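You operate a simulated robot arm through the tools that you are given. There is no shell and no other tool.

The job below is to be done with a simulated two-armed robot. You get a single attempt, and the scene is never put back.

JOB
Cure the panel on the lower tray till the cured lamp lights, then switch off and vent.
Fine: tray in, door shut; one push of the white vent button after the switch is off.

Only the result counts: the job must be done as asked and must still hold three seconds after the hand-in. Knocking over, shifting, dropping, spilling or breaking anything else fails it.

ROBOT AND FRAMES
Two 7-joint arms with fingered hands on one trunk that stands fixed in place. Base frame: the origin is at the foot of the trunk, x ahead of it, y to its left, z up. Readings come in m, rad, newtons and seconds.
The left shoulder is at [0.022, 0.162, 1.166], the right one opposite. Payload 4 kg a hand.
Tool frame (each hand has its own): the origin (TCP) lies between the finger pads and is the grasp point; the fingertips stand 0.036 m ahead of it; z points along the fingers, y is the line along which they close. Largest opening 0.124 m; the body of the gripper starts 0.042 m behind the TCP. The gripper is a hand of 4 fingers: y runs from the thumb to the fingers, the wrist lies at [-0.015, -0.099, -0.189] in the tool frame, and closing takes about 1.5 s.
Orientation is that of the tool frame in the base frame, as a unit quaternion [w, x, y, z]. With the fingers straight down and the wrist toward the robot, the tool's x, y and z point along [0, 1, 0], [1, 0, 0] and [0, 0, -1] of the base frame.

CONTROLS
- The arms move only by the tool arm_command. It takes "left_moves", "right_moves" or both (then of equal length, played together; a hand with none holds still); each is one flat list of numbers, 7 for each row, row after row: the opening, from 0 (shut) to 1 (fully open), then the shift along the tool's x, y, z in m, then the turn, a rotation vector about the tool's x, y, z in rad. In form: [fingers, dx, dy, dz, rx, ry, rz, fingers, dx, dy, dz, rx, ry, rz, ...]. A call has 1 to 20 rows; each row shifts and turns the commanded pose from where the row before left it, along the tool's axes as they then stand. Each row takes 0.2 s and may step no farther than 0.05 m and 0.15 rad from the row before; otherwise, or with a gripper value out of range, the whole call is refused. Where a pose cannot be reached the arm comes as near as it can. A force on the tool above 80 N (or 10 N above the force at the start of the call, whichever is more), or a blocked arm, ends the call early, and 0.2 s more pass. Each finger travels about 0.045 m/s and halts on what it meets, pressing with about 25 N; the grip force reading is that of the motor and also rises with nothing between the fingers. The clock runs only during rows and for 0.2 s after the last one: add rows that do not move to give the fingers time. The reply holds the time, the measured pose of the TCP, the force on the tool along the base axes, the opening and the grip force, in the units named above and with some noise, with the torque about the TCP (base axes, N m) and any sound that the robot's microphone picked up, and new pictures: "views" is both (left out), scene, wrist or none (wrist: the cameras of the hands that moved).
- Cameras (640 x 400 px; columns grow to the right, rows downward): "scene" is now at [0.1121, -0.0487, 1.4437]; the picture's right is [-0.35, -0.94, 0.02], its down [-0.15, 0.04, -0.99] and it looks along [0.92, -0.35, -0.15] (base axes); focal length 214 px, centre (320, 200). "left" rides on the left gripper at [-0.075, -0.086, -0.123] in its tool frame; the picture's right is [-0.70, -0.34, 0.63], its down [0.64, -0.68, 0.35] and it looks along [0.32, 0.65, 0.69] (tool axes); focal length 275 px, centre (320, 200). "right" rides on the right gripper at [0.075, -0.086, -0.123] in its tool frame; the picture's right is [-0.70, 0.34, -0.63], its down [-0.64, -0.68, 0.35] and it looks along [-0.32, 0.65, 0.69] (tool axes); focal length 275 px, centre (320, 200).
- raise_lower(by): slides the trunk up (or, below 0, down) by that many m; the arms and the scene camera ride with it, the base frame stays. It gives what a move gives, with no picture.
- hand_shape(shape, hand): the hand has 4 fingers and takes this shape, open, in about a second: jaw (thumb against the fingers, like two jaws); tri (thumb and two fingers); tip (a fingertip pinch); poke (one finger out to press); point (the index stretched); flat (the hand flat); cup (the hand cupped); fist (a fist). The gripper value then closes the fingers along that shape, each until it touches; the sizes above hold for jaw. It gives what a move gives, with no picture.
- turn_head(pan, tilt): turns the head with the scene camera to pan (to the left, within 1.501 rad either way) and tilt (down, from -0.506 to 1.204), counted from straight ahead of the robot. It gives what a move gives, and a new picture of the scene camera.
- probe_pixels(camera, pixels): there is no depth. For up to 12 entries [column, row, z] of the newest picture of that camera ("zoom" is the newest enlarged one), the place [x, y] in the base frame at which the ray of that pixel passes the height z, good to about 0.002 m, but the place of the scene camera against the robot may be out by one fixed shift of up to 0.025 m in any direction. The clock stands still meanwhile.
- enlarge(camera, box): a new picture of the part [left, top, right, bottom] of that camera's present view, enlarged. The clock stands still meanwhile.
- job_done(): hands the job in; it is judged then, once.

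Open the grippers and draw the arms clear of the work before you hand the job in, unless the task says otherwise.

The tools are called after "Request:" as a command line: name --argument value ..., lists and objects as JSON in quotes. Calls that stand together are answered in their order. arm_command: Moves the arms, as the interface text tells. Its arguments: {"type":"object","properties":{"left_moves":{"type":"array","items":{"type":"number"}},"right_moves":{"type":"array","items":{"type":"number"}},"views":{"type":"string","enum":["both","scene","wrist","none"]}},"required":[]} The other tools are called the same way: raise_lower (by) slides the trunk up or down; hand_shape (shape, hand) gives the hand a shape; turn_head (pan, tilt) turns the head that bears the scene camera; probe_pixels (camera, pixels) gives the place at which the rays of pixels pass given heights; enlarge (camera, box) takes an enlarged picture of a part of a camera's view; job_done () hands the job in.

At the start:

```text
time: 0.0
left_tcp_pos: [0.7224, -0.0998, 1.6335]
left_orientation: [-0.001, 0.707, 0.707, 0.001]
left_contact_force: [0.3, -1.0, 0.7]
left_ft_torque: [-0.02, 0.02, 0.0]
left_finger_gap: 0.1236
left_grasp_force: 0.0
left_shape: jaw
right_tcp_pos: [0.362, -0.3956, 1.5974]
right_orientation: [0.0, 0.707, 0.707, 0.0]
right_contact_force: [-0.6, 0.4, 0.2]
right_ft_torque: [0.0, -0.01, -0.03]
right_finger_gap: 0.1233
right_grasp_force: 0.1
right_shape: jaw
trunk travel left (down, up): [-0.325, 0.153]
head pan, tilt: [-0.358, 0.099]
```

scene: 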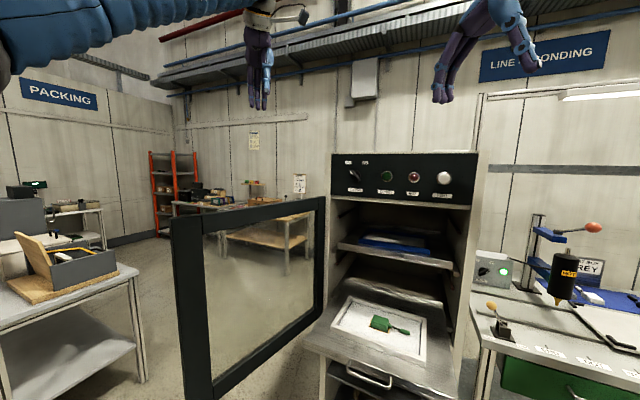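
right: 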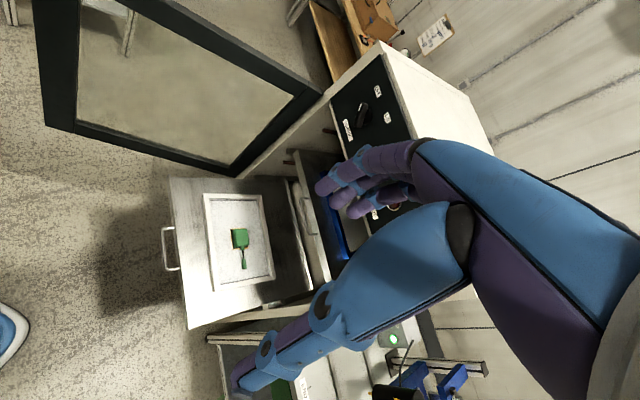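
left: 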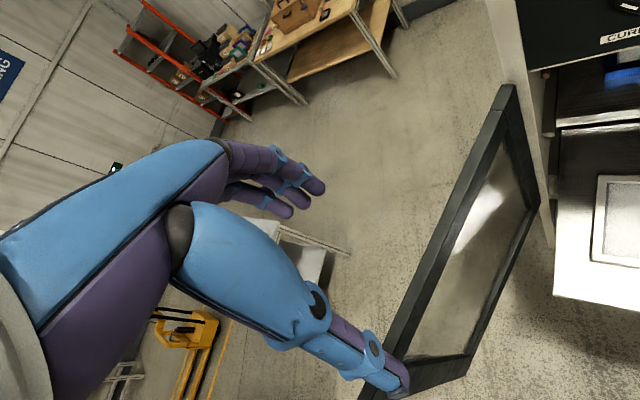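

The scene shows a curing cabinet with its door open to the left, the lower tray drawn out with a panel (about 380,325), and a control panel at about (405,178). I enlarge those parts to read the labels.

Request:
enlarge --camera "scene" --box '[325, 145, 485, 245]'

Request:
enlarge --camera "scene" --box '[290, 270, 490, 395]'

Request:
enlarge --camera "right" --box '[150, 160, 310, 300]'

```text
4.00 times, centred on (405, 195) of scene
```

zoom: 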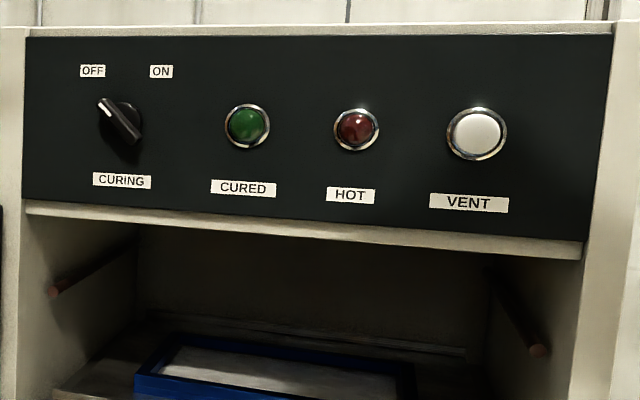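

```text
3.20 times, centred on (390, 332) of scene
```

zoom: 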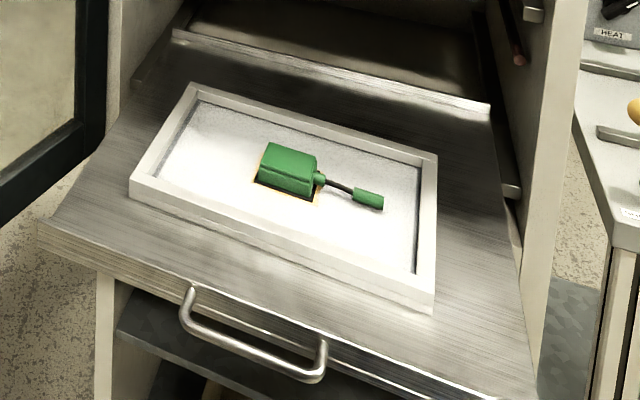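

```text
2.86 times, centred on (230, 230) of right
```

zoom: 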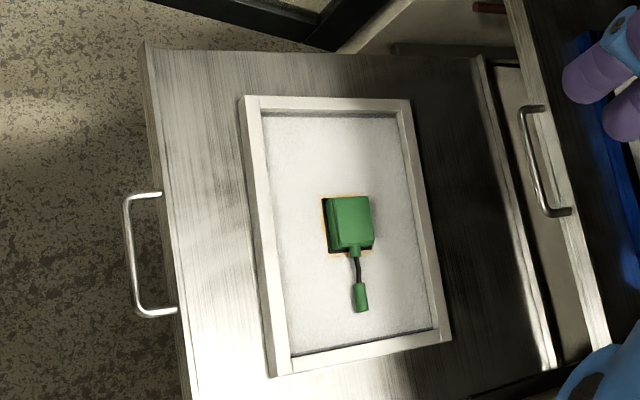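

The labels show the switch at left (OFF/ON), the cured and hot lamps, and the vent button at right. I probe control-panel and tray features in the scene and right pictures to triangulate the geometry.

Request:
probe_pixels --camera "scene" --pixels '[[355, 174.5, 1.4], [355, 174.5, 1.5], [444, 178.5, 1.4], [331, 154, 1.4], [478, 152, 1.4], [305, 340, 1.0], [458, 395, 1.0], [350, 363, 1.0], [391, 385, 1.0], [318, 198, 1.4], [171, 218, 1.4], [185, 398, 0.9]]'

Request:
enlarge --camera "right" --box '[300, 50, 460, 250]'

Request:
enlarge --camera "right" --box '[0, 0, 340, 212]'

```text
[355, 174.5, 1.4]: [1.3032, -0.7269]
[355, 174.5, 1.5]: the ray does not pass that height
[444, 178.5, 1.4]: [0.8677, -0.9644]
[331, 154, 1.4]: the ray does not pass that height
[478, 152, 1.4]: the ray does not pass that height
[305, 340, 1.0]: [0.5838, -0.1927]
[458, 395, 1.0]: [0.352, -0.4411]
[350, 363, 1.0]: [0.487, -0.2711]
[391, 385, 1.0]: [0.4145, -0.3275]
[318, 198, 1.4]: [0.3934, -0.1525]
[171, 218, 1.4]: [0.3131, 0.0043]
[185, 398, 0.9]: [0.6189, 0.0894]
```

```text
2.00 times, centred on (380, 150) of right
```

zoom: 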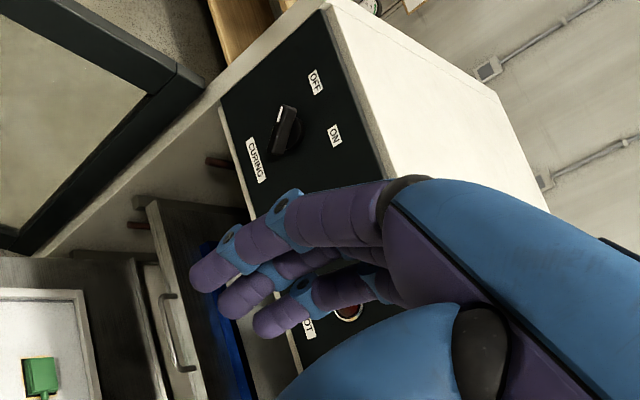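

```text
1.88 times, centred on (170, 106) of right
```

zoom: 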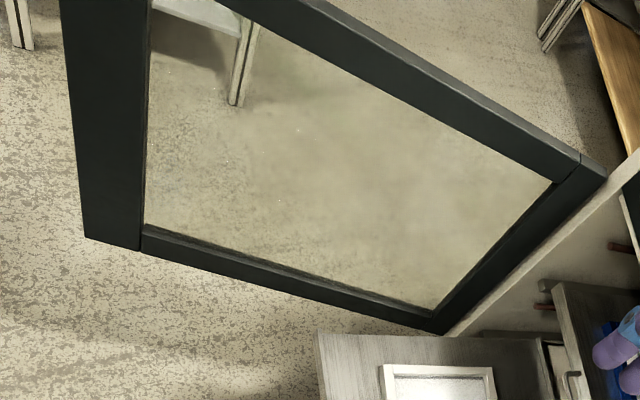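

From the two pictures the cabinet sits roughly 0.8 m off, with its face yawed about 45° toward the robot. I tilt the head down and pan right to see the tray and door whole.

Request:
turn_head --pan -0.45 --tilt 0.5

Request:
probe_pixels --camera "right" --pixels '[[162.8, 235, 0.8], [162.8, 235, 0.9], [166.3, 266.8, 0.8], [166.3, 266.8, 0.9], [362.5, 115, 1.4], [362.5, 115, 1.5], [170, 177, 0.85], [188, 328, 0.85], [45, 125, 1.4], [45, 125, 1.3], [322, 93, 1.4], [322, 93, 1.3]]'

Request:
enlarge --camera "left" --box '[380, 0, 640, 400]'

```text
time: 0.9
left_tcp_pos: [0.7223, -0.0998, 1.6338]
left_orientation: [0.0, 0.707, 0.707, 0.0]
left_contact_force: [-1.7, 0.4, 0.1]
left_ft_torque: [-0.01, 0.0, 0.03]
left_finger_gap: 0.1235
left_grasp_force: 0.0
left_shape: jaw
right_tcp_pos: [0.362, -0.3946, 1.5969]
right_orientation: [0.0, 0.707, 0.707, 0.0]
right_contact_force: [-0.1, -0.4, 0.6]
right_ft_torque: [-0.01, 0.0, -0.01]
right_finger_gap: 0.1236
right_grasp_force: 0.1
right_shape: jaw
trunk travel left (down, up): [-0.325, 0.153]
head pan, tilt: [-0.45, 0.499]
```

scene: 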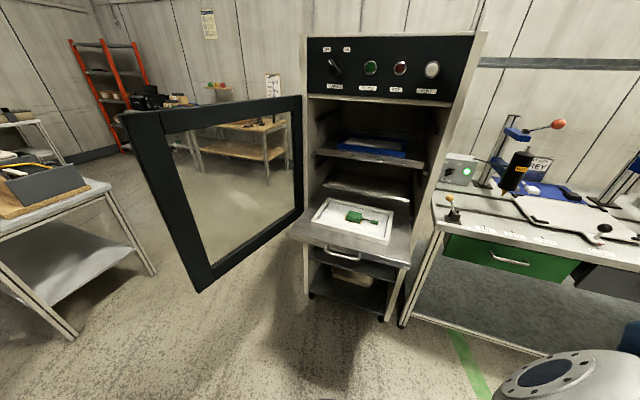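

```text
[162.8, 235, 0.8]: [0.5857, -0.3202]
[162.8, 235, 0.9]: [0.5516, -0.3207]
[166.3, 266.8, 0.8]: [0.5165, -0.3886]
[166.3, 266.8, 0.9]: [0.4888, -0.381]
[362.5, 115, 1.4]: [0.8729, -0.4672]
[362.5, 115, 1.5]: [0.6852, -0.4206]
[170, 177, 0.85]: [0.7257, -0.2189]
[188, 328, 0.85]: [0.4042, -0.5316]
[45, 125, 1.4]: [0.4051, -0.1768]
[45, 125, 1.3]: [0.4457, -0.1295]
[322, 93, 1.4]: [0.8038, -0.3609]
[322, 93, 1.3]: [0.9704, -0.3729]
```

```text
1.00 times, centred on (510, 200) of left (not enlarged: the box is as wide or as high as the picture)
```

zoom: 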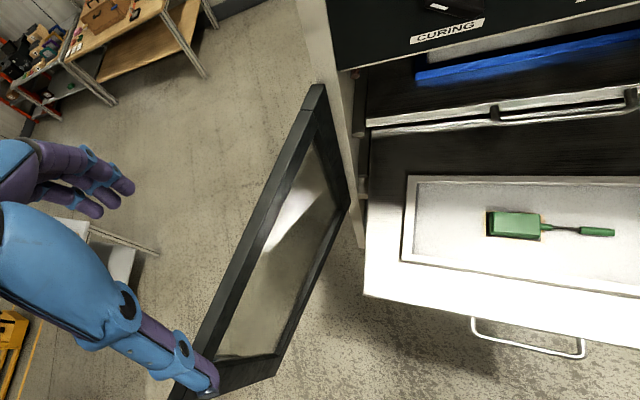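

The left camera's enlarged view shows the tray corner at (365,293), handle at (475-585,320-357) and door edges. I probe these from the left camera to cross with the right camera rays.

Request:
probe_pixels --camera "zoom" --pixels '[[365, 293, 0.8], [365, 293, 0.9], [472, 331, 0.8], [472, 331, 0.9], [583, 357, 0.8], [320, 84, 1.4], [320, 84, 1.3], [350, 208, 0.8], [350, 208, 0.9], [278, 374, 0.8], [278, 374, 0.9], [180, 385, 1.4]]'

Request:
probe_pixels --camera "right" --pixels '[[169, 176, 0.8], [169, 176, 0.9], [233, 177, 0.8], [233, 177, 0.9], [45, 125, 0.8], [45, 125, 0.9], [311, 80, 1.3], [311, 80, 1.4]]'

```text
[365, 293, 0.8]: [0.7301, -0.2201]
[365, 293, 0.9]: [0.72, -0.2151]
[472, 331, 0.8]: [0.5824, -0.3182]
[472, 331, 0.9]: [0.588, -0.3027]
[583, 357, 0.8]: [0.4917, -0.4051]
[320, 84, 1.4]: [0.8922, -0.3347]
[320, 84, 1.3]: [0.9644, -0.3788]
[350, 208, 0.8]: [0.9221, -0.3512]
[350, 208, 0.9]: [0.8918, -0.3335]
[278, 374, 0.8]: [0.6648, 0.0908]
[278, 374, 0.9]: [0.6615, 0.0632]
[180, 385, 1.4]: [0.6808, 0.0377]
```

```text
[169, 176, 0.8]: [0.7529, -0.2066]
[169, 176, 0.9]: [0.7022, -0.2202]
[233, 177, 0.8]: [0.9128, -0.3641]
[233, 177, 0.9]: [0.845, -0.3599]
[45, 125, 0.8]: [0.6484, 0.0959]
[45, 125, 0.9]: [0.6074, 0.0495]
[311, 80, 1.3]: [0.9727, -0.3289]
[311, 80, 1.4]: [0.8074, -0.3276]
```

Crossing the rays gives the tray's front left corner near (0.725,-0.216,0.855), the handle bar near z 0.81 with its middle at about (0.545,-0.355), and a tray travel direction of about (0.70,-0.71). I pitch the right hand from down to horizontal with no shift, to see whether that pose is reachable.

Request:
arm_command --right_moves '[1, 0, 0, 0, -0.1428, 0, 0, 1, 0, 0, 0, -0.1428, 0, 0, 1, 0, 0, 0, -0.1428, 0, 0, 1, 0, 0, 0, -0.1428, 0, 0, 1, 0, 0, 0, -0.1428, 0, 0, 1, 0, 0, 0, -0.1428, 0, 0, 1, 0, 0, 0, -0.1428, 0, 0, 1, 0, 0, 0, -0.1428, 0, 0, 1, 0, 0, 0, -0.1428, 0, 0, 1, 0, 0, 0, -0.1428, 0, 0, 1, 0, 0, 0, -0.1428, 0, 0]' --views "both"

```text
time: 3.3
left_tcp_pos: [0.7242, -0.1017, 1.6327]
left_orientation: [-0.001, 0.707, 0.708, 0.0]
left_contact_force: [0.1, 0.3, -0.8]
left_ft_torque: [0.01, -0.01, 0.0]
left_finger_gap: 0.1236
left_grasp_force: 0.0
left_shape: jaw
right_tcp_pos: [0.3617, -0.3966, 1.5952]
right_orientation: [0.5, 0.5, 0.5, 0.499]
right_contact_force: [0.5, -0.6, 0.1]
right_ft_torque: [0.01, -0.03, 0.04]
right_finger_gap: 0.124
right_grasp_force: 0.1
right_shape: jaw
trunk travel left (down, up): [-0.325, 0.153]
head pan, tilt: [-0.45, 0.499]
```

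scene: 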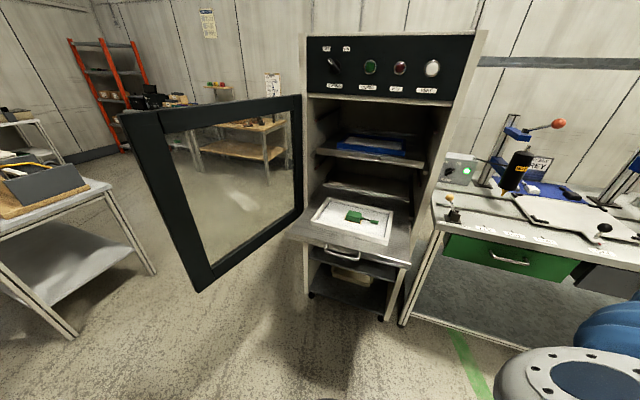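
right: 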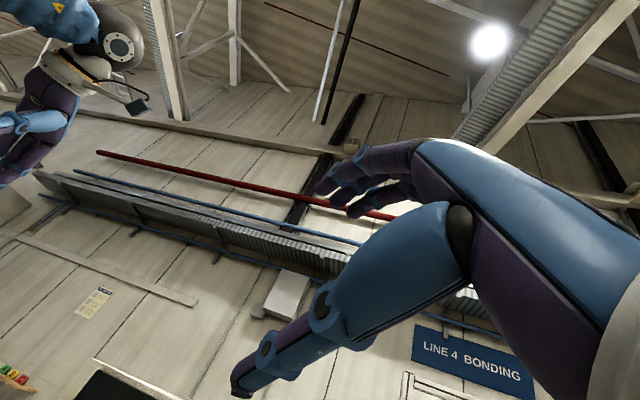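

The horizontal pose is reached exactly. Now I yaw the right hand 0.8 rad to the right, so its fingers point along the tray's travel direction, holding the TCP in place.

Request:
arm_command --right_moves '[1, 0, 0, 0, 0, -0.1333, 0, 1, 0, 0, 0, 0, -0.1333, 0, 1, 0, 0, 0, 0, -0.1333, 0, 1, 0, 0, 0, 0, -0.1333, 0, 1, 0, 0, 0, 0, -0.1333, 0, 1, 0, 0, 0, 0, -0.1333, 0]' --views "scene"

Request:
probe_pixels --camera "scene" --pixels '[[289, 234, 0.855], [410, 268, 0.855], [325, 250, 0.808], [361, 260, 0.808], [304, 34, 1.5], [476, 34, 1.5], [195, 292, 0.76], [302, 210, 0.775], [302, 96, 1.35], [123, 113, 1.35]]'

Request:
enlarge --camera "scene" --box '[280, 120, 440, 330]'

```text
time: 4.7
left_tcp_pos: [0.7224, -0.0971, 1.6344]
left_orientation: [0.001, 0.706, 0.708, -0.001]
left_contact_force: [0.3, 0.6, -0.2]
left_ft_torque: [-0.05, -0.01, 0.01]
left_finger_gap: 0.1235
left_grasp_force: 0.0
left_shape: jaw
right_tcp_pos: [0.3625, -0.3937, 1.6011]
right_orientation: [0.656, 0.655, 0.265, 0.265]
right_contact_force: [-0.6, -0.2, -0.2]
right_ft_torque: [0.0, 0.03, -0.02]
right_finger_gap: 0.1239
right_grasp_force: 0.0
right_shape: jaw
right hand out of reach, approached as far as the arm can: row 3
trunk travel left (down, up): [-0.325, 0.153]
head pan, tilt: [-0.45, 0.499]
```

scene: 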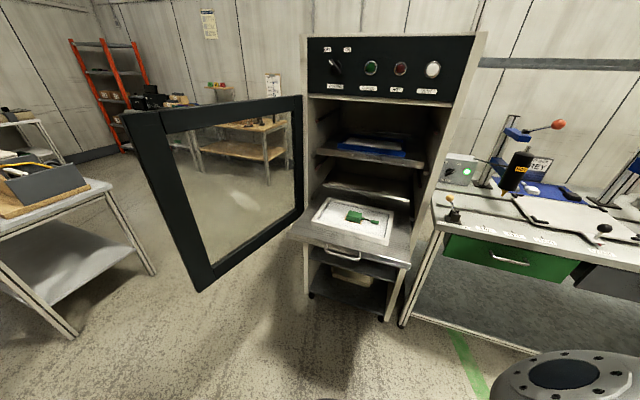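

```text
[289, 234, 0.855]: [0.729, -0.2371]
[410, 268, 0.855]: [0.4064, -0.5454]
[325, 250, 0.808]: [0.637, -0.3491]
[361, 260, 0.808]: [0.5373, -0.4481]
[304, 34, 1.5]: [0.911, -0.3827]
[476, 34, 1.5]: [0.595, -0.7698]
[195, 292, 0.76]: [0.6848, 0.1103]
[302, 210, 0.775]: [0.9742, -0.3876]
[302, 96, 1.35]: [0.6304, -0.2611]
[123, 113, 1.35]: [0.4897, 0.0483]
```

```text
1.90 times, centred on (360, 225) of scene
```

zoom: 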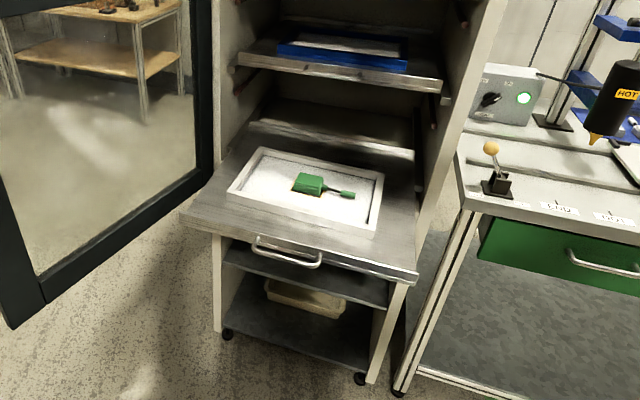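

The right hand now points along the tray direction. The handle height is still uncertain from wide-angle rays, so I draw the left hand back and yaw it to the right for a better look at the tray and control panel with its accurate wrist camera.

Request:
arm_command --left_moves '[1, 0, -0.04, 0, 0, 0, 0, 1, 0, -0.04, 0, 0, 0, 0, 1, 0, -0.04, 0, 0, 0, 0, 1, 0, -0.04, 0, 0, 0, 0, 1, 0, 0, 0, 0, 0, 0.14, 1, 0, 0, 0, 0, 0, 0.14, 1, 0, 0, 0, 0, 0, 0.14, 1, 0, 0, 0, 0, 0, 0.14, 1, 0, 0, 0, 0, 0, 0.14, 1, 0, 0, 0, 0, 0, 0.14]' --views "both"

```text
time: 6.9
left_tcp_pos: [0.5641, -0.0985, 1.633]
left_orientation: [0.0, 0.934, 0.357, -0.001]
left_contact_force: [-0.3, 0.0, 0.3]
left_ft_torque: [-0.01, 0.0, -0.04]
left_finger_gap: 0.1238
left_grasp_force: 0.1
left_shape: jaw
right_tcp_pos: [0.3646, -0.3962, 1.5996]
right_orientation: [0.655, 0.655, 0.266, 0.266]
right_contact_force: [-0.2, 0.8, -0.2]
right_ft_torque: [0.03, -0.01, -0.01]
right_finger_gap: 0.1237
right_grasp_force: 0.2
right_shape: jaw
trunk travel left (down, up): [-0.325, 0.153]
head pan, tilt: [-0.45, 0.499]
```

scene: 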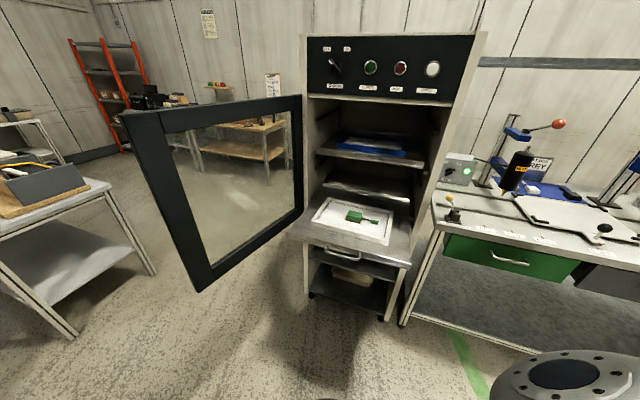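
left: 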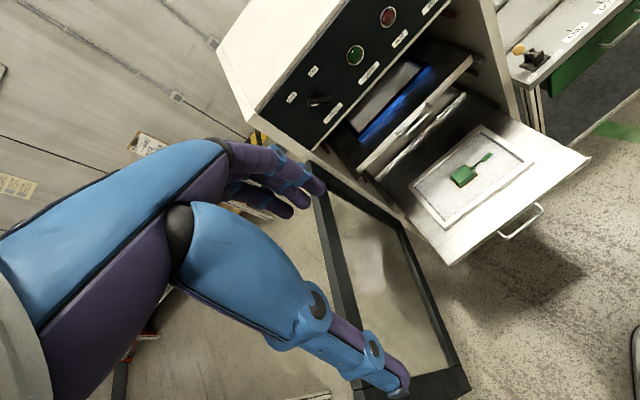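

This left view shows everything well: tray corner (448,265), handle (500-542,205-240), switch (320,102), lamps (355,55),(388,15). I enlarge the tray and panel areas for exact pixels.

Request:
enlarge --camera "left" --box '[430, 120, 610, 280]'

Request:
enlarge --camera "left" --box '[270, 0, 470, 125]'

```text
2.50 times, centred on (520, 200) of left
```

zoom: 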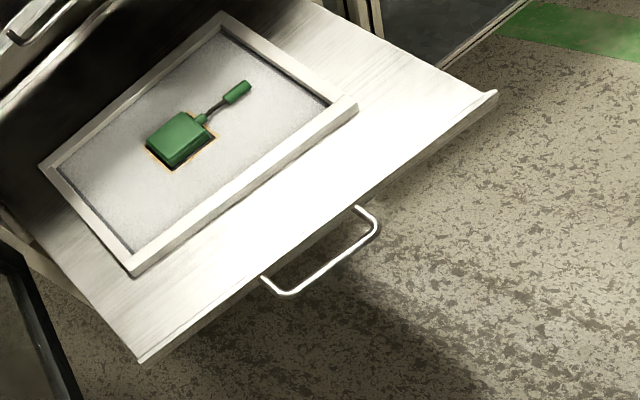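

```text
3.20 times, centred on (370, 62) of left
```

zoom: 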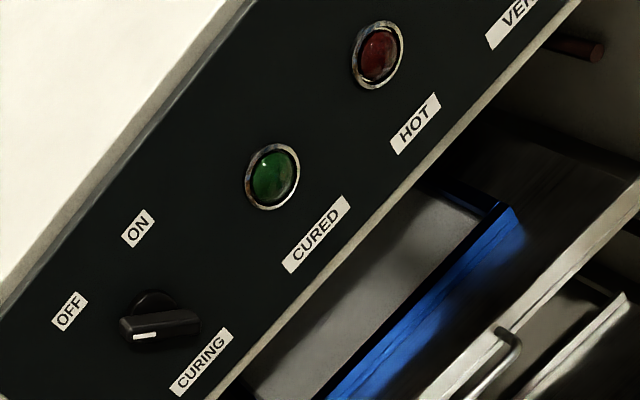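

I note pixels: tray corners (447.2,262.8) and (590,156.8), handle corners (506,236.8) and (543.2,211.2), knob (320,101), cured lamp (355,54.5), hot lamp (388,16.7). I probe them at bracketing heights.

Request:
probe_pixels --camera "left" --pixels '[[447.2, 262.8, 0.8], [447.2, 262.8, 0.9], [590, 156.8, 0.8], [590, 156.8, 0.9], [506, 236.8, 0.8], [506, 236.8, 0.9], [543.2, 211.2, 0.8], [543.2, 211.2, 0.9]]'

Request:
probe_pixels --camera "left" --pixels '[[320, 101, 1.4], [320, 101, 1.5], [355, 54.5, 1.4], [355, 54.5, 1.5], [388.1, 16.7, 1.4], [388.1, 16.7, 1.5], [291.6, 96.7, 1.4], [291.6, 96.7, 1.5], [313.1, 70.75, 1.4], [313.1, 70.75, 1.5]]'

Request:
arm_command --left_moves '[1, 0, 0, 0.05, 0, 0, 0, 1, 0, 0, 0.05, 0, 0, 0, 1, 0, 0, 0.05, 0, 0, 0, 1, 0, 0, 0.05, 0, 0, 0, 1, 0, -0.03, 0.05, 0, 0, 0, 1, 0, -0.03, 0.05, 0, 0, 0]' --views "wrist"

```text
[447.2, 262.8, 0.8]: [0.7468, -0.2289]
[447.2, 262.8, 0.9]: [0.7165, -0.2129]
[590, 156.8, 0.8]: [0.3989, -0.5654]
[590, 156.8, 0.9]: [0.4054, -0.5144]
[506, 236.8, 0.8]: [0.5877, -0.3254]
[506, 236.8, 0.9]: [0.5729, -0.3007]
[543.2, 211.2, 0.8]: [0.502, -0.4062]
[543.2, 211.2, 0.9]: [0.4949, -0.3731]
```

```text
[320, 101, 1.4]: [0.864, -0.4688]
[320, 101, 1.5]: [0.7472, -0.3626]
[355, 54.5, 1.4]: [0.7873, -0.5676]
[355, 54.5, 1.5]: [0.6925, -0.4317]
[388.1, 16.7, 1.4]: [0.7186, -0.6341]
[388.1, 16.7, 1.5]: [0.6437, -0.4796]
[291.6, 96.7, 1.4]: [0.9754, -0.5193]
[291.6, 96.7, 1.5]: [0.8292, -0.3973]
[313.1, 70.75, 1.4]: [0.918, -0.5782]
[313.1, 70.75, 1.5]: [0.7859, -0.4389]
```

```text
refused: row 5 steps farther than a row can; nothing moved
```

One row was too long, so I resend the left-hand move: 0.25 m down, then 0.08 m back.

Request:
arm_command --left_moves '[1, 0, 0, 0.05, 0, 0, 0, 1, 0, 0, 0.05, 0, 0, 0, 1, 0, 0, 0.05, 0, 0, 0, 1, 0, 0, 0.05, 0, 0, 0, 1, 0, 0, 0.05, 0, 0, 0, 1, 0, -0.04, 0, 0, 0, 0, 1, 0, -0.04, 0, 0, 0, 0]' --views "wrist"

```text
time: 8.5
left_tcp_pos: [0.5092, -0.039, 1.3841]
left_orientation: [0.002, 0.934, 0.358, 0.0]
left_contact_force: [-0.4, 0.2, -0.1]
left_ft_torque: [-0.01, 0.0, -0.06]
left_finger_gap: 0.1239
left_grasp_force: 0.2
left_shape: jaw
right_tcp_pos: [0.363, -0.395, 1.601]
right_orientation: [0.655, 0.655, 0.266, 0.266]
right_contact_force: [0.1, 0.0, -0.8]
right_ft_torque: [0.01, 0.01, 0.0]
right_finger_gap: 0.1238
right_grasp_force: 0.2
right_shape: jaw
trunk travel left (down, up): [-0.325, 0.153]
head pan, tilt: [-0.45, 0.499]
```

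left: 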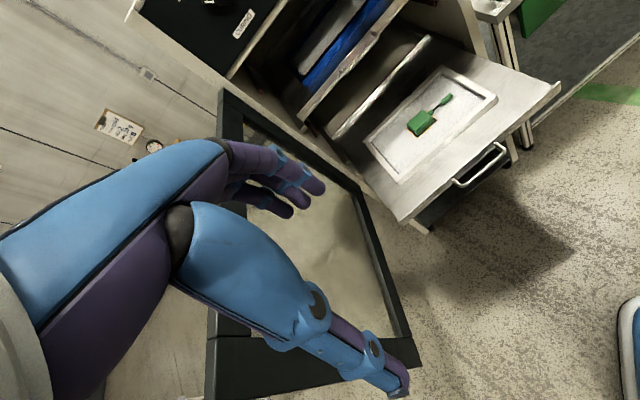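

The new left view shows the tray corner at about (400,220) and the handle near (450-508,145-188). I enlarge it, plus the control panel region near the top.

Request:
enlarge --camera "left" --box '[390, 70, 570, 240]'

Request:
enlarge --camera "left" --box '[100, 0, 300, 125]'

```text
2.35 times, centred on (480, 155) of left
```

zoom: 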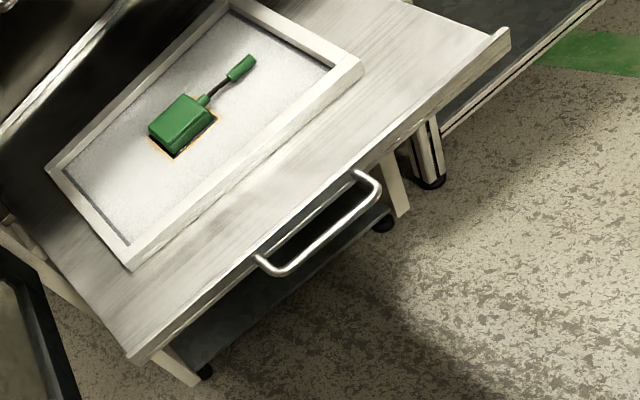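

```text
3.20 times, centred on (200, 62) of left
```

zoom: 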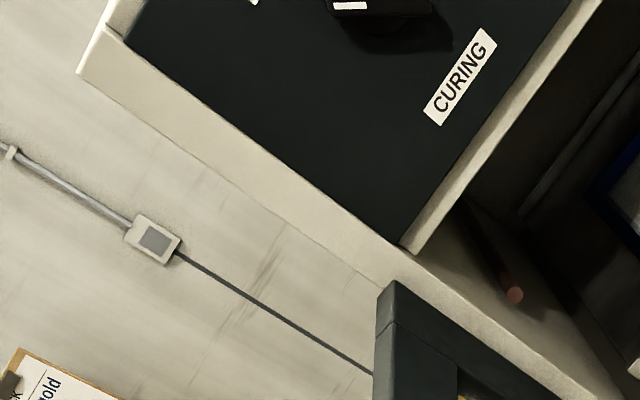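

I probe the matching points from this second viewpoint: tray corners (399.3,221.7) and (558.6,81.9), handle corners (461.7,186.9) and (504.6,150.8), CURING label (243.8,23.6).

Request:
probe_pixels --camera "left" --pixels '[[399.3, 221.7, 0.8], [399.3, 221.7, 0.9], [558.6, 81.9, 0.8], [558.6, 81.9, 0.9], [461.7, 186.9, 0.8], [461.7, 186.9, 0.9], [504.6, 150.8, 0.8], [504.6, 150.8, 0.9], [243.75, 23.6, 1.4], [243.75, 23.6, 1.3], [222.5, 87.6, 1.3], [222.5, 87.6, 1.4]]'

```text
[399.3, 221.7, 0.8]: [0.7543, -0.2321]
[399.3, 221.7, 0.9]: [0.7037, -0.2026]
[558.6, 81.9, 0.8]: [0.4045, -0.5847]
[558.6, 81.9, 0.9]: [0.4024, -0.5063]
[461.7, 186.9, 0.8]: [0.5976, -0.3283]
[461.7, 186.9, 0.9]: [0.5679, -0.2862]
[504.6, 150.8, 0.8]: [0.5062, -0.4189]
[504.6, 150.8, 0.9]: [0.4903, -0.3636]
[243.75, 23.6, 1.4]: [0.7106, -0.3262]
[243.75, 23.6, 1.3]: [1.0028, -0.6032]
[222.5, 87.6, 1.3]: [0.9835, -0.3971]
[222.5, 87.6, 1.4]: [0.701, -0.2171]
```

The second viewpoint puts the handle bar centre near (0.541,-0.353,0.84) and the tray top near z 0.855. I take the right hand down in front of the tray, about 0.1 m short of the handle, halfway first.

Request:
arm_command --right_moves '[1, 0, -0.04, -0.01, 0, 0, 0, 1, 0, -0.048, 0, 0, 0, 0, 1, 0, -0.048, 0, 0, 0, 0, 1, 0, -0.048, 0, 0, 0, 0, 1, 0, -0.048, 0, 0, 0, 0, 1, 0, -0.048, 0, 0, 0, 0, 1, 0, -0.048, 0, 0, 0, 0, 1, 0, -0.048, 0, 0, 0, 0, 1, 0, -0.048, 0, 0, 0, 0, 1, 0, -0.048, 0, 0, 0, 0]' --views "both"

```text
time: 10.7
left_tcp_pos: [0.5084, -0.0401, 1.3846]
left_orientation: [0.0, 0.934, 0.357, 0.001]
left_contact_force: [0.5, -0.3, 0.7]
left_ft_torque: [0.03, 0.03, 0.0]
left_finger_gap: 0.1238
left_grasp_force: 0.0
left_shape: jaw
right_tcp_pos: [0.5364, -0.401, 1.3784]
right_orientation: [0.64, 0.673, 0.267, 0.258]
right_contact_force: [0.1, -0.5, -0.2]
right_ft_torque: [0.01, -0.03, 0.0]
right_finger_gap: 0.1236
right_grasp_force: 0.1
right_shape: jaw
right hand out of reach, approached as far as the arm can: row 1, 2, 3, 4, 5, 6, 7, 8, 9, 10
trunk travel left (down, up): [-0.325, 0.153]
head pan, tilt: [-0.45, 0.499]
```

scene: 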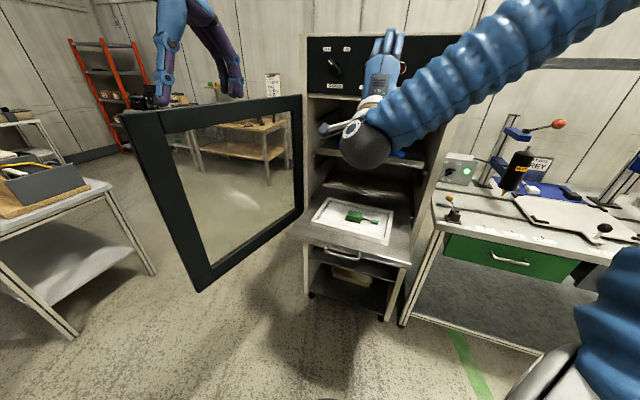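
right: 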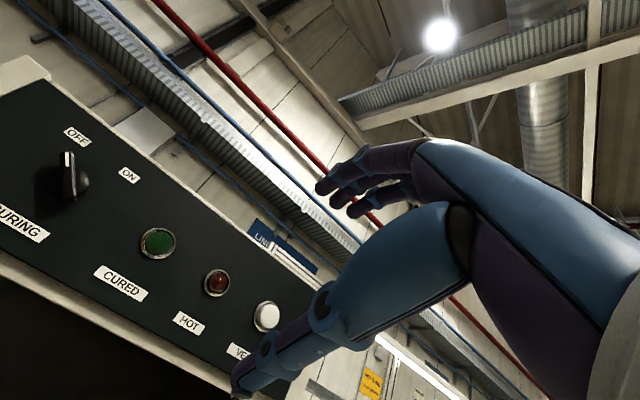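

The hand could not come that near the trunk in this pose, so the arm stopped at (0.536,-0.401,1.378), n-distance 0.66. I recover the commanded pose to about there, pitch the right hand back down and lift the left hand out of the way.

Request:
probe_pixels --camera "right" --pixels '[[70, 180, 1.4], [70, 180, 1.45], [158, 242, 1.4], [158, 242, 1.45], [216, 283, 1.4], [216, 283, 1.45], [267, 315, 1.4], [267, 315, 1.45], [68, 153, 1.4], [68, 153, 1.45]]'

Request:
arm_command --left_moves '[1, 0, 0, -0.05, 0, 0, 0, 1, 0, 0, -0.05, 0, 0, 0, 1, 0, 0, -0.05, 0, 0, 0, 1, 0, 0, -0.05, 0, 0, 0, 1, 0, 0, -0.05, 0, 0, 0, 1, 0.05, 0, 0, 0, 0, 0, 1, 0.05, 0, 0, 0, 0, 0, 1, 0.05, 0, 0, 0, 0, 0, 1, 0.05, 0, 0, 0, 0, 0, 1, 0, 0, 0, 0, 0, 0, 1, 0, 0, 0, 0, 0, 0, 1, 0, 0, 0, 0, 0, 0, 1, 0, 0, 0, 0, 0, 0, 1, 0, 0, 0, 0, 0, 0, 1, 0, 0, 0, 0, 0, 0, 1, 0, 0, 0, 0, 0, 0, 1, 0, 0, 0, 0, 0, 0, 1, 0, 0, 0, 0, 0, 0, 1, 0, 0, 0, 0, 0, 0]' --right_moves '[1, 0, 0.05, 0, 0, 0, 0, 1, 0, 0.05, 0, 0, 0, 0, 1, 0, 0.05, 0, 0, 0, 0, 1, 0, 0.05, 0, 0, 0, 0, 1, 0, 0.05, 0, 0, 0, 0, 1, 0, 0, 0.05, 0, 0, 0, 1, 0, 0, 0.05, 0, 0, 0, 1, 0, 0, 0.05, 0, 0, 0, 1, 0, 0, 0, 0.1428, 0, 0, 1, 0, 0, 0, 0.1428, 0, 0, 1, 0, 0, 0, 0.1428, 0, 0, 1, 0, 0, 0, 0.1428, 0, 0, 1, 0, 0, 0, 0.1428, 0, 0, 1, 0, 0, 0, 0.1428, 0, 0, 1, 0, 0, 0, 0.1428, 0, 0, 1, 0, 0, 0, 0.1428, 0, 0, 1, 0, 0, 0, 0.1428, 0, 0, 1, 0, 0, 0, 0.1428, 0, 0, 1, 0, 0, 0, 0.1428, 0, 0]' --views "both"

```text
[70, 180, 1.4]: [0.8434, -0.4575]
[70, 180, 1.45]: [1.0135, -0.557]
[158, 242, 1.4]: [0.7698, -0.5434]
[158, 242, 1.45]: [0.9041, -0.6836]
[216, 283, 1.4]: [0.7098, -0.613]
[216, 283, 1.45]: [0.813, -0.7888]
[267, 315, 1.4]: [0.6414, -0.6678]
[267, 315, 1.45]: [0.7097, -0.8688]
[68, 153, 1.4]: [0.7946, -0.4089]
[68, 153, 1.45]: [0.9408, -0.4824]
```

```text
time: 14.7
left_tcp_pos: [0.6573, 0.0911, 1.6344]
left_orientation: [0.0, 0.934, 0.358, -0.001]
left_contact_force: [0.5, -0.6, 0.4]
left_ft_torque: [0.01, 0.02, -0.02]
left_finger_gap: 0.1237
left_grasp_force: 0.1
left_shape: jaw
right_tcp_pos: [0.638, -0.5018, 1.6352]
right_orientation: [-0.001, 0.926, 0.377, -0.001]
right_contact_force: [0.2, -0.2, -1.0]
right_ft_torque: [0.0, -0.01, -0.01]
right_finger_gap: 0.1238
right_grasp_force: 0.0
right_shape: jaw
right hand out of reach, approached as far as the arm can: row 1, 8
trunk travel left (down, up): [-0.325, 0.153]
head pan, tilt: [-0.45, 0.499]
```

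scene: 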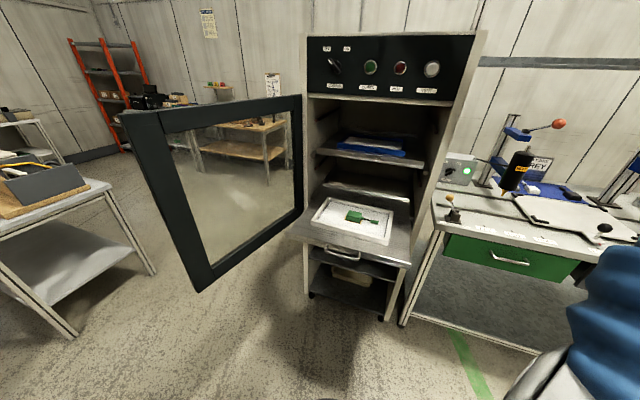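
right: 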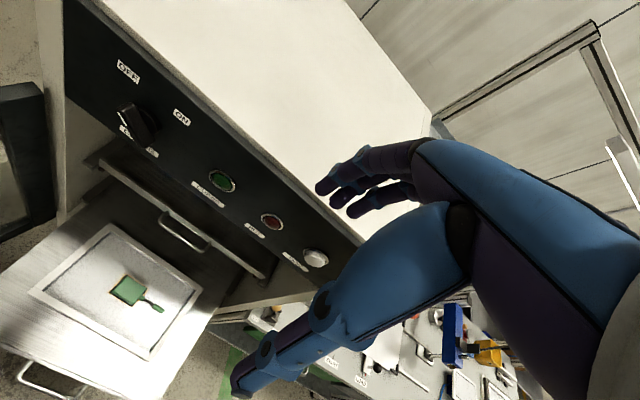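
left: 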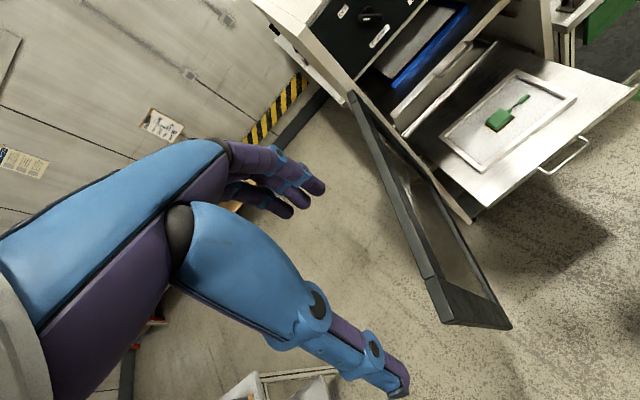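

Both hands are clear now, and the right camera looks down on the panel: knob (135,120), cured lamp (222,181), hot lamp (272,221), vent (316,257). I probe these to fix the controls, then enlarge for the switch's state.

Request:
probe_pixels --camera "right" --pixels '[[135, 120, 1.4], [135, 120, 1.45], [222, 181, 1.4], [222, 181, 1.45], [272, 221, 1.4], [272, 221, 1.45], [316, 257, 1.4], [316, 257, 1.45], [127, 73, 1.45], [181, 117, 1.45]]'

Request:
enlarge --camera "right" --box '[90, 50, 250, 150]'

Request:
enlarge --camera "right" --box '[0, 150, 250, 400]'

```text
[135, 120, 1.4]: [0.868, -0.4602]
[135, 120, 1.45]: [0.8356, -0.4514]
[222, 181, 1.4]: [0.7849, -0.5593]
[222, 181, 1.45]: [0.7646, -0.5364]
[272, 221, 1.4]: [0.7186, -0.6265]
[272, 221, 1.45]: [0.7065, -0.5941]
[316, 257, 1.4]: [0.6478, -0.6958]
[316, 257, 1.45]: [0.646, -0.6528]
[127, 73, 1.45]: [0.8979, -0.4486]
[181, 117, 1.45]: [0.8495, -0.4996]
```

```text
4.00 times, centred on (170, 100) of right
```

zoom: 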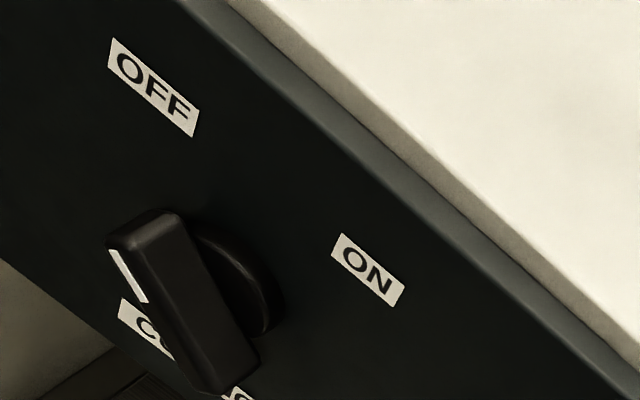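

```text
1.60 times, centred on (125, 275) of right
```

zoom: 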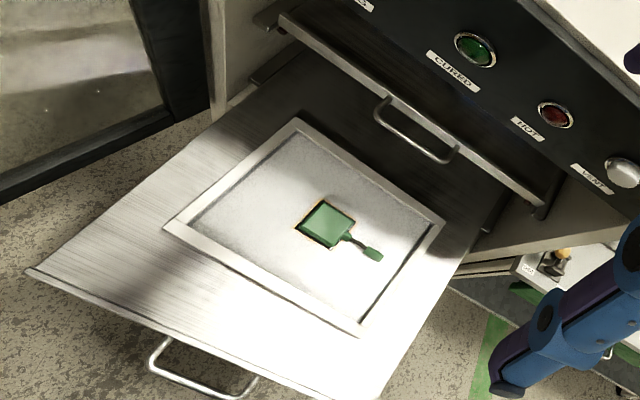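

The controls sit at height about 1.405, with the vent at about (0.648,-0.691), the cured lamp at (0.783,-0.557) and the knob at (0.862,-0.461), its pointer at OFF. Now I bring the right hand, tool down and fingers closed, to the left-front of the tray and start down.

Request:
arm_command --right_moves '[0, 0.0203, -0.0407, 0, 0, 0, 0, 0, 0.0203, -0.0407, 0, 0, 0, 0, 0, 0.0203, -0.0407, 0, 0, 0, 0, 0, 0.0203, -0.0407, 0, 0, 0, 0, 0, 0.0203, -0.0407, 0, 0, 0, 0, 0, 0.0203, -0.0407, 0, 0, 0, 0, 0, 0.0203, -0.0407, 0, 0, 0, 0, 0, 0, 0, 0.049, 0, 0, 0, 0, 0, 0, 0.049, 0, 0, 0, 0, 0, 0, 0.049, 0, 0, 0, 0, 0, 0, 0.049, 0, 0, 0, 0, 0, 0, 0.049, 0, 0, 0, 0, 0, 0, 0.049, 0, 0, 0]' --views "both"

```text
time: 17.5
left_tcp_pos: [0.656, 0.0917, 1.6333]
left_orientation: [0.0, 0.934, 0.358, -0.001]
left_contact_force: [0.2, -0.2, -0.1]
left_ft_torque: [-0.01, 0.02, 0.0]
left_finger_gap: 0.1238
left_grasp_force: 0.2
left_shape: jaw
right_tcp_pos: [0.5303, -0.2209, 1.3195]
right_orientation: [-0.002, 0.927, 0.376, 0.0]
right_contact_force: [0.3, 0.7, -0.8]
right_ft_torque: [0.02, 0.01, -0.03]
right_finger_gap: 0.0001
right_grasp_force: 25.1
right_shape: jaw
right hand out of reach, approached as far as the arm can: row 6, 7
trunk travel left (down, up): [-0.325, 0.153]
head pan, tilt: [-0.45, 0.499]
```

scene: 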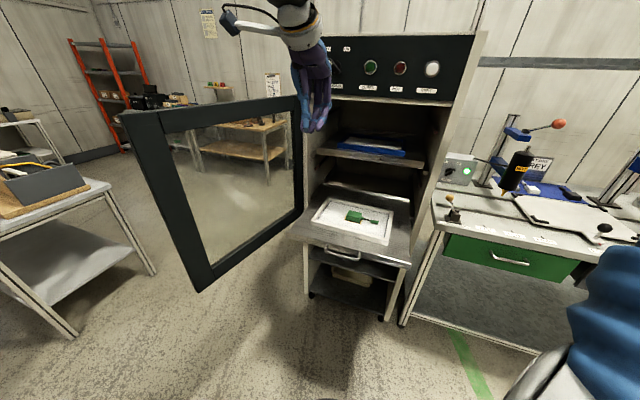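
right: 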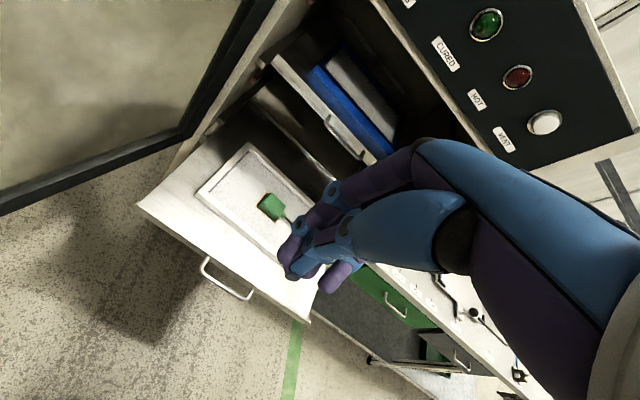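

The right hand is at (0.530,-0.221,1.32), just in front of the tray with fingers closed. I continue down about 0.39 m in front of the handle.

Request:
arm_command --right_moves '[0, 0, 0, 0.049, 0, 0, 0, 0, 0, 0, 0.049, 0, 0, 0, 0, 0, 0, 0.049, 0, 0, 0, 0, 0, 0, 0.049, 0, 0, 0, 0, 0, 0, 0.049, 0, 0, 0, 0, 0, 0, 0.049, 0, 0, 0, 0, 0, 0, 0.049, 0, 0, 0, 0, 0, 0, 0.049, 0, 0, 0]' --views "both"

```text
time: 19.3
left_tcp_pos: [0.6585, 0.0911, 1.6331]
left_orientation: [0.0, 0.934, 0.358, -0.001]
left_contact_force: [-0.3, -0.3, -0.3]
left_ft_torque: [0.03, 0.04, 0.0]
left_finger_gap: 0.1242
left_grasp_force: 0.0
left_shape: jaw
right_tcp_pos: [0.5323, -0.2212, 0.9268]
right_orientation: [0.0, 0.927, 0.376, 0.0]
right_contact_force: [-1.2, -0.2, -0.8]
right_ft_torque: [-0.01, -0.02, -0.03]
right_finger_gap: 0.0001
right_grasp_force: 25.2
right_shape: jaw
trunk travel left (down, up): [-0.325, 0.153]
head pan, tilt: [-0.45, 0.499]
```

scene: 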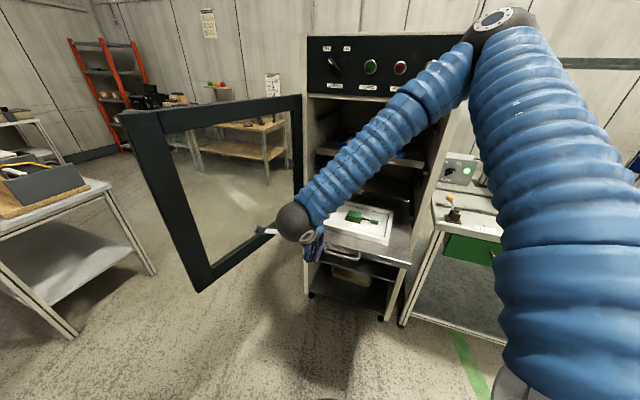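
right: 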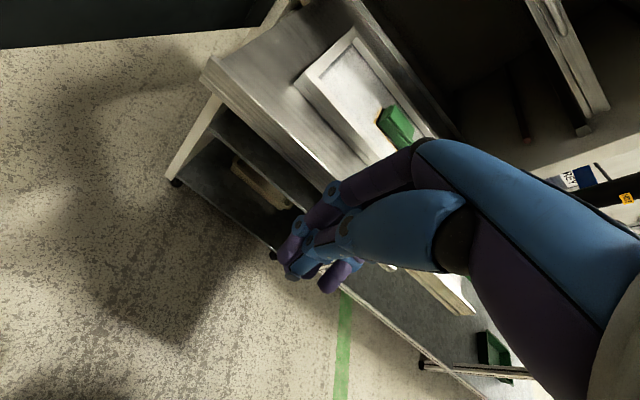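

The right hand hangs just in front of the tray at z 0.927, handle to the right of it. I shift 0.084 m right to centre on the handle, lower to z 0.837 and tilt the fingers about 30° toward the tray.

Request:
arm_command --right_moves '[0, -0.042, 0, 0, 0, 0, 0, 0, -0.042, 0, 0, 0, 0, 0, 0, 0, 0, 0.045, 0, 0, 0, 0, 0, 0, 0.045, 0, 0, 0, 0, 0, 0, 0, -0.13, 0, 0, 0, 0, 0, 0, -0.13, 0, 0, 0, 0, 0, 0, -0.13, 0, 0, 0, 0, 0, 0, -0.13, 0, 0]' --views "both"

```text
time: 21.1
left_tcp_pos: [0.6553, 0.0918, 1.6347]
left_orientation: [0.0, 0.934, 0.357, 0.0]
left_contact_force: [0.0, 0.8, 0.2]
left_ft_torque: [0.02, 0.0, -0.01]
left_finger_gap: 0.124
left_grasp_force: 0.0
left_shape: jaw
right_tcp_pos: [0.4828, -0.2944, 0.8535]
right_orientation: [0.239, 0.895, 0.364, 0.097]
right_contact_force: [0.7, -0.3, 1.1]
right_ft_torque: [0.0, 0.0, 0.02]
right_finger_gap: 0.0001
right_grasp_force: 25.2
right_shape: jaw
right hand out of reach, approached as far as the arm can: row 2, 8
trunk travel left (down, up): [-0.325, 0.153]
head pan, tilt: [-0.45, 0.499]
```

scene: 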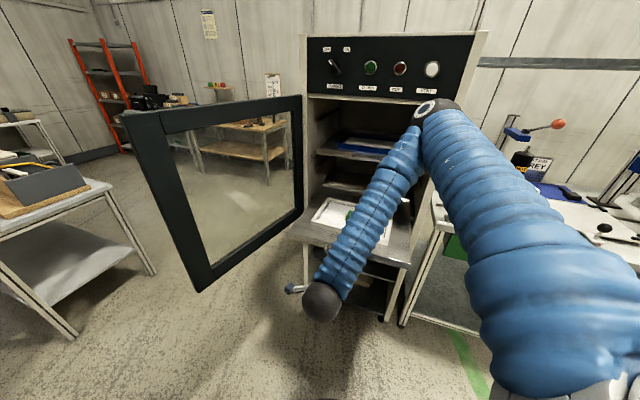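
right: 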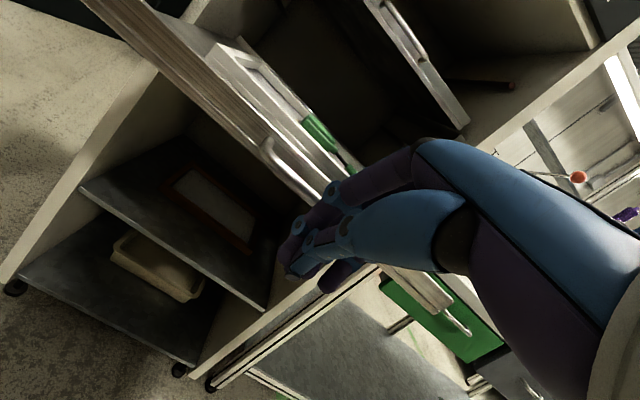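

The hand is centred on the handle at n 0.547, with the bar visible at (262,140)-(330,200). I lower 2 cm and push slowly along the tray direction, checking force.

Request:
arm_command --right_moves '[0, 0, -0.01, 0.0174, 0, 0, 0, 0, 0, 0.026, 0.0149, 0, 0, 0, 0, 0, 0.026, 0.0149, 0, 0, 0, 0, 0, 0.026, 0.0149, 0, 0, 0]' --views "both"

```text
time: 22.1
left_tcp_pos: [0.6558, 0.0912, 1.6353]
left_orientation: [0.0, 0.934, 0.358, 0.0]
left_contact_force: [-0.4, 0.3, -0.2]
left_ft_torque: [0.02, -0.02, 0.0]
left_finger_gap: 0.1238
left_grasp_force: 0.1
left_shape: jaw
right_tcp_pos: [0.548, -0.3708, 0.8413]
right_orientation: [0.239, 0.895, 0.364, 0.097]
right_contact_force: [-0.1, -0.1, -0.7]
right_ft_torque: [-0.04, -0.02, -0.02]
right_finger_gap: 0.0004
right_grasp_force: 24.8
right_shape: jaw
right hand out of reach, approached as far as the arm can: row 1
trunk travel left (down, up): [-0.325, 0.153]
head pan, tilt: [-0.45, 0.499]
```

scene: 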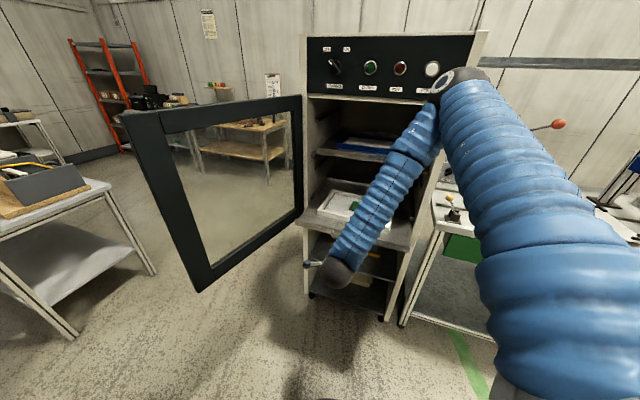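
right: 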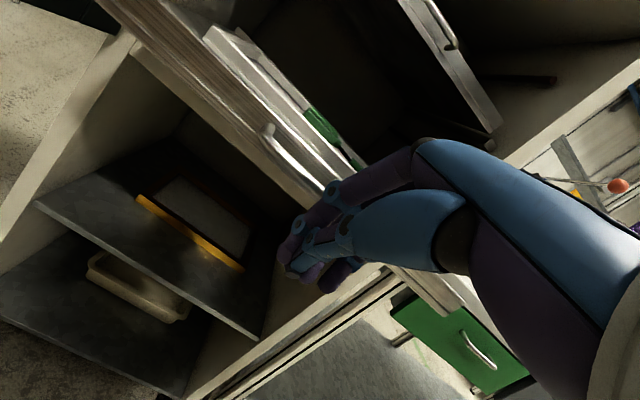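

The tray's front corner has moved from about (289,234) to (302,225) in the scene, so the tray is sliding in with the hand. I keep pushing.

Request:
arm_command --right_moves '[0, 0, 0.026, 0.0149, 0, 0, 0, 0, 0, 0.026, 0.0149, 0, 0, 0, 0, 0, 0.026, 0.0149, 0, 0, 0, 0, 0, 0.026, 0.0149, 0, 0, 0]' --views "both"

```text
time: 23.1
left_tcp_pos: [0.6564, 0.0926, 1.6353]
left_orientation: [-0.001, 0.934, 0.357, 0.001]
left_contact_force: [0.3, 0.0, -0.8]
left_ft_torque: [0.0, -0.01, 0.01]
left_finger_gap: 0.1236
left_grasp_force: 0.1
left_shape: jaw
right_tcp_pos: [0.6338, -0.4563, 0.8423]
right_orientation: [0.238, 0.896, 0.363, 0.096]
right_contact_force: [0.0, 0.3, 0.7]
right_ft_torque: [0.02, 0.02, -0.02]
right_finger_gap: 0.0002
right_grasp_force: 24.5
right_shape: jaw
trunk travel left (down, up): [-0.325, 0.153]
head pan, tilt: [-0.45, 0.499]
```

scene: 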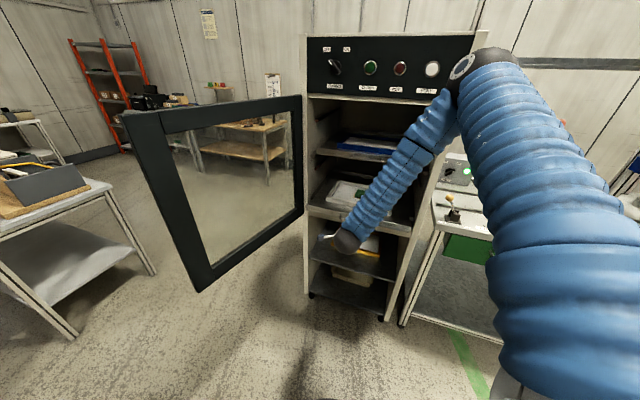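
right: 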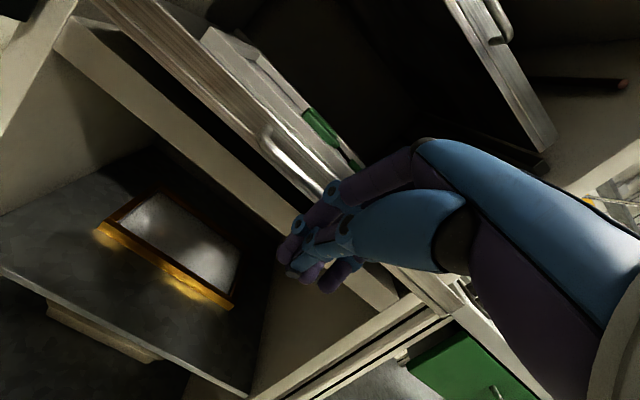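

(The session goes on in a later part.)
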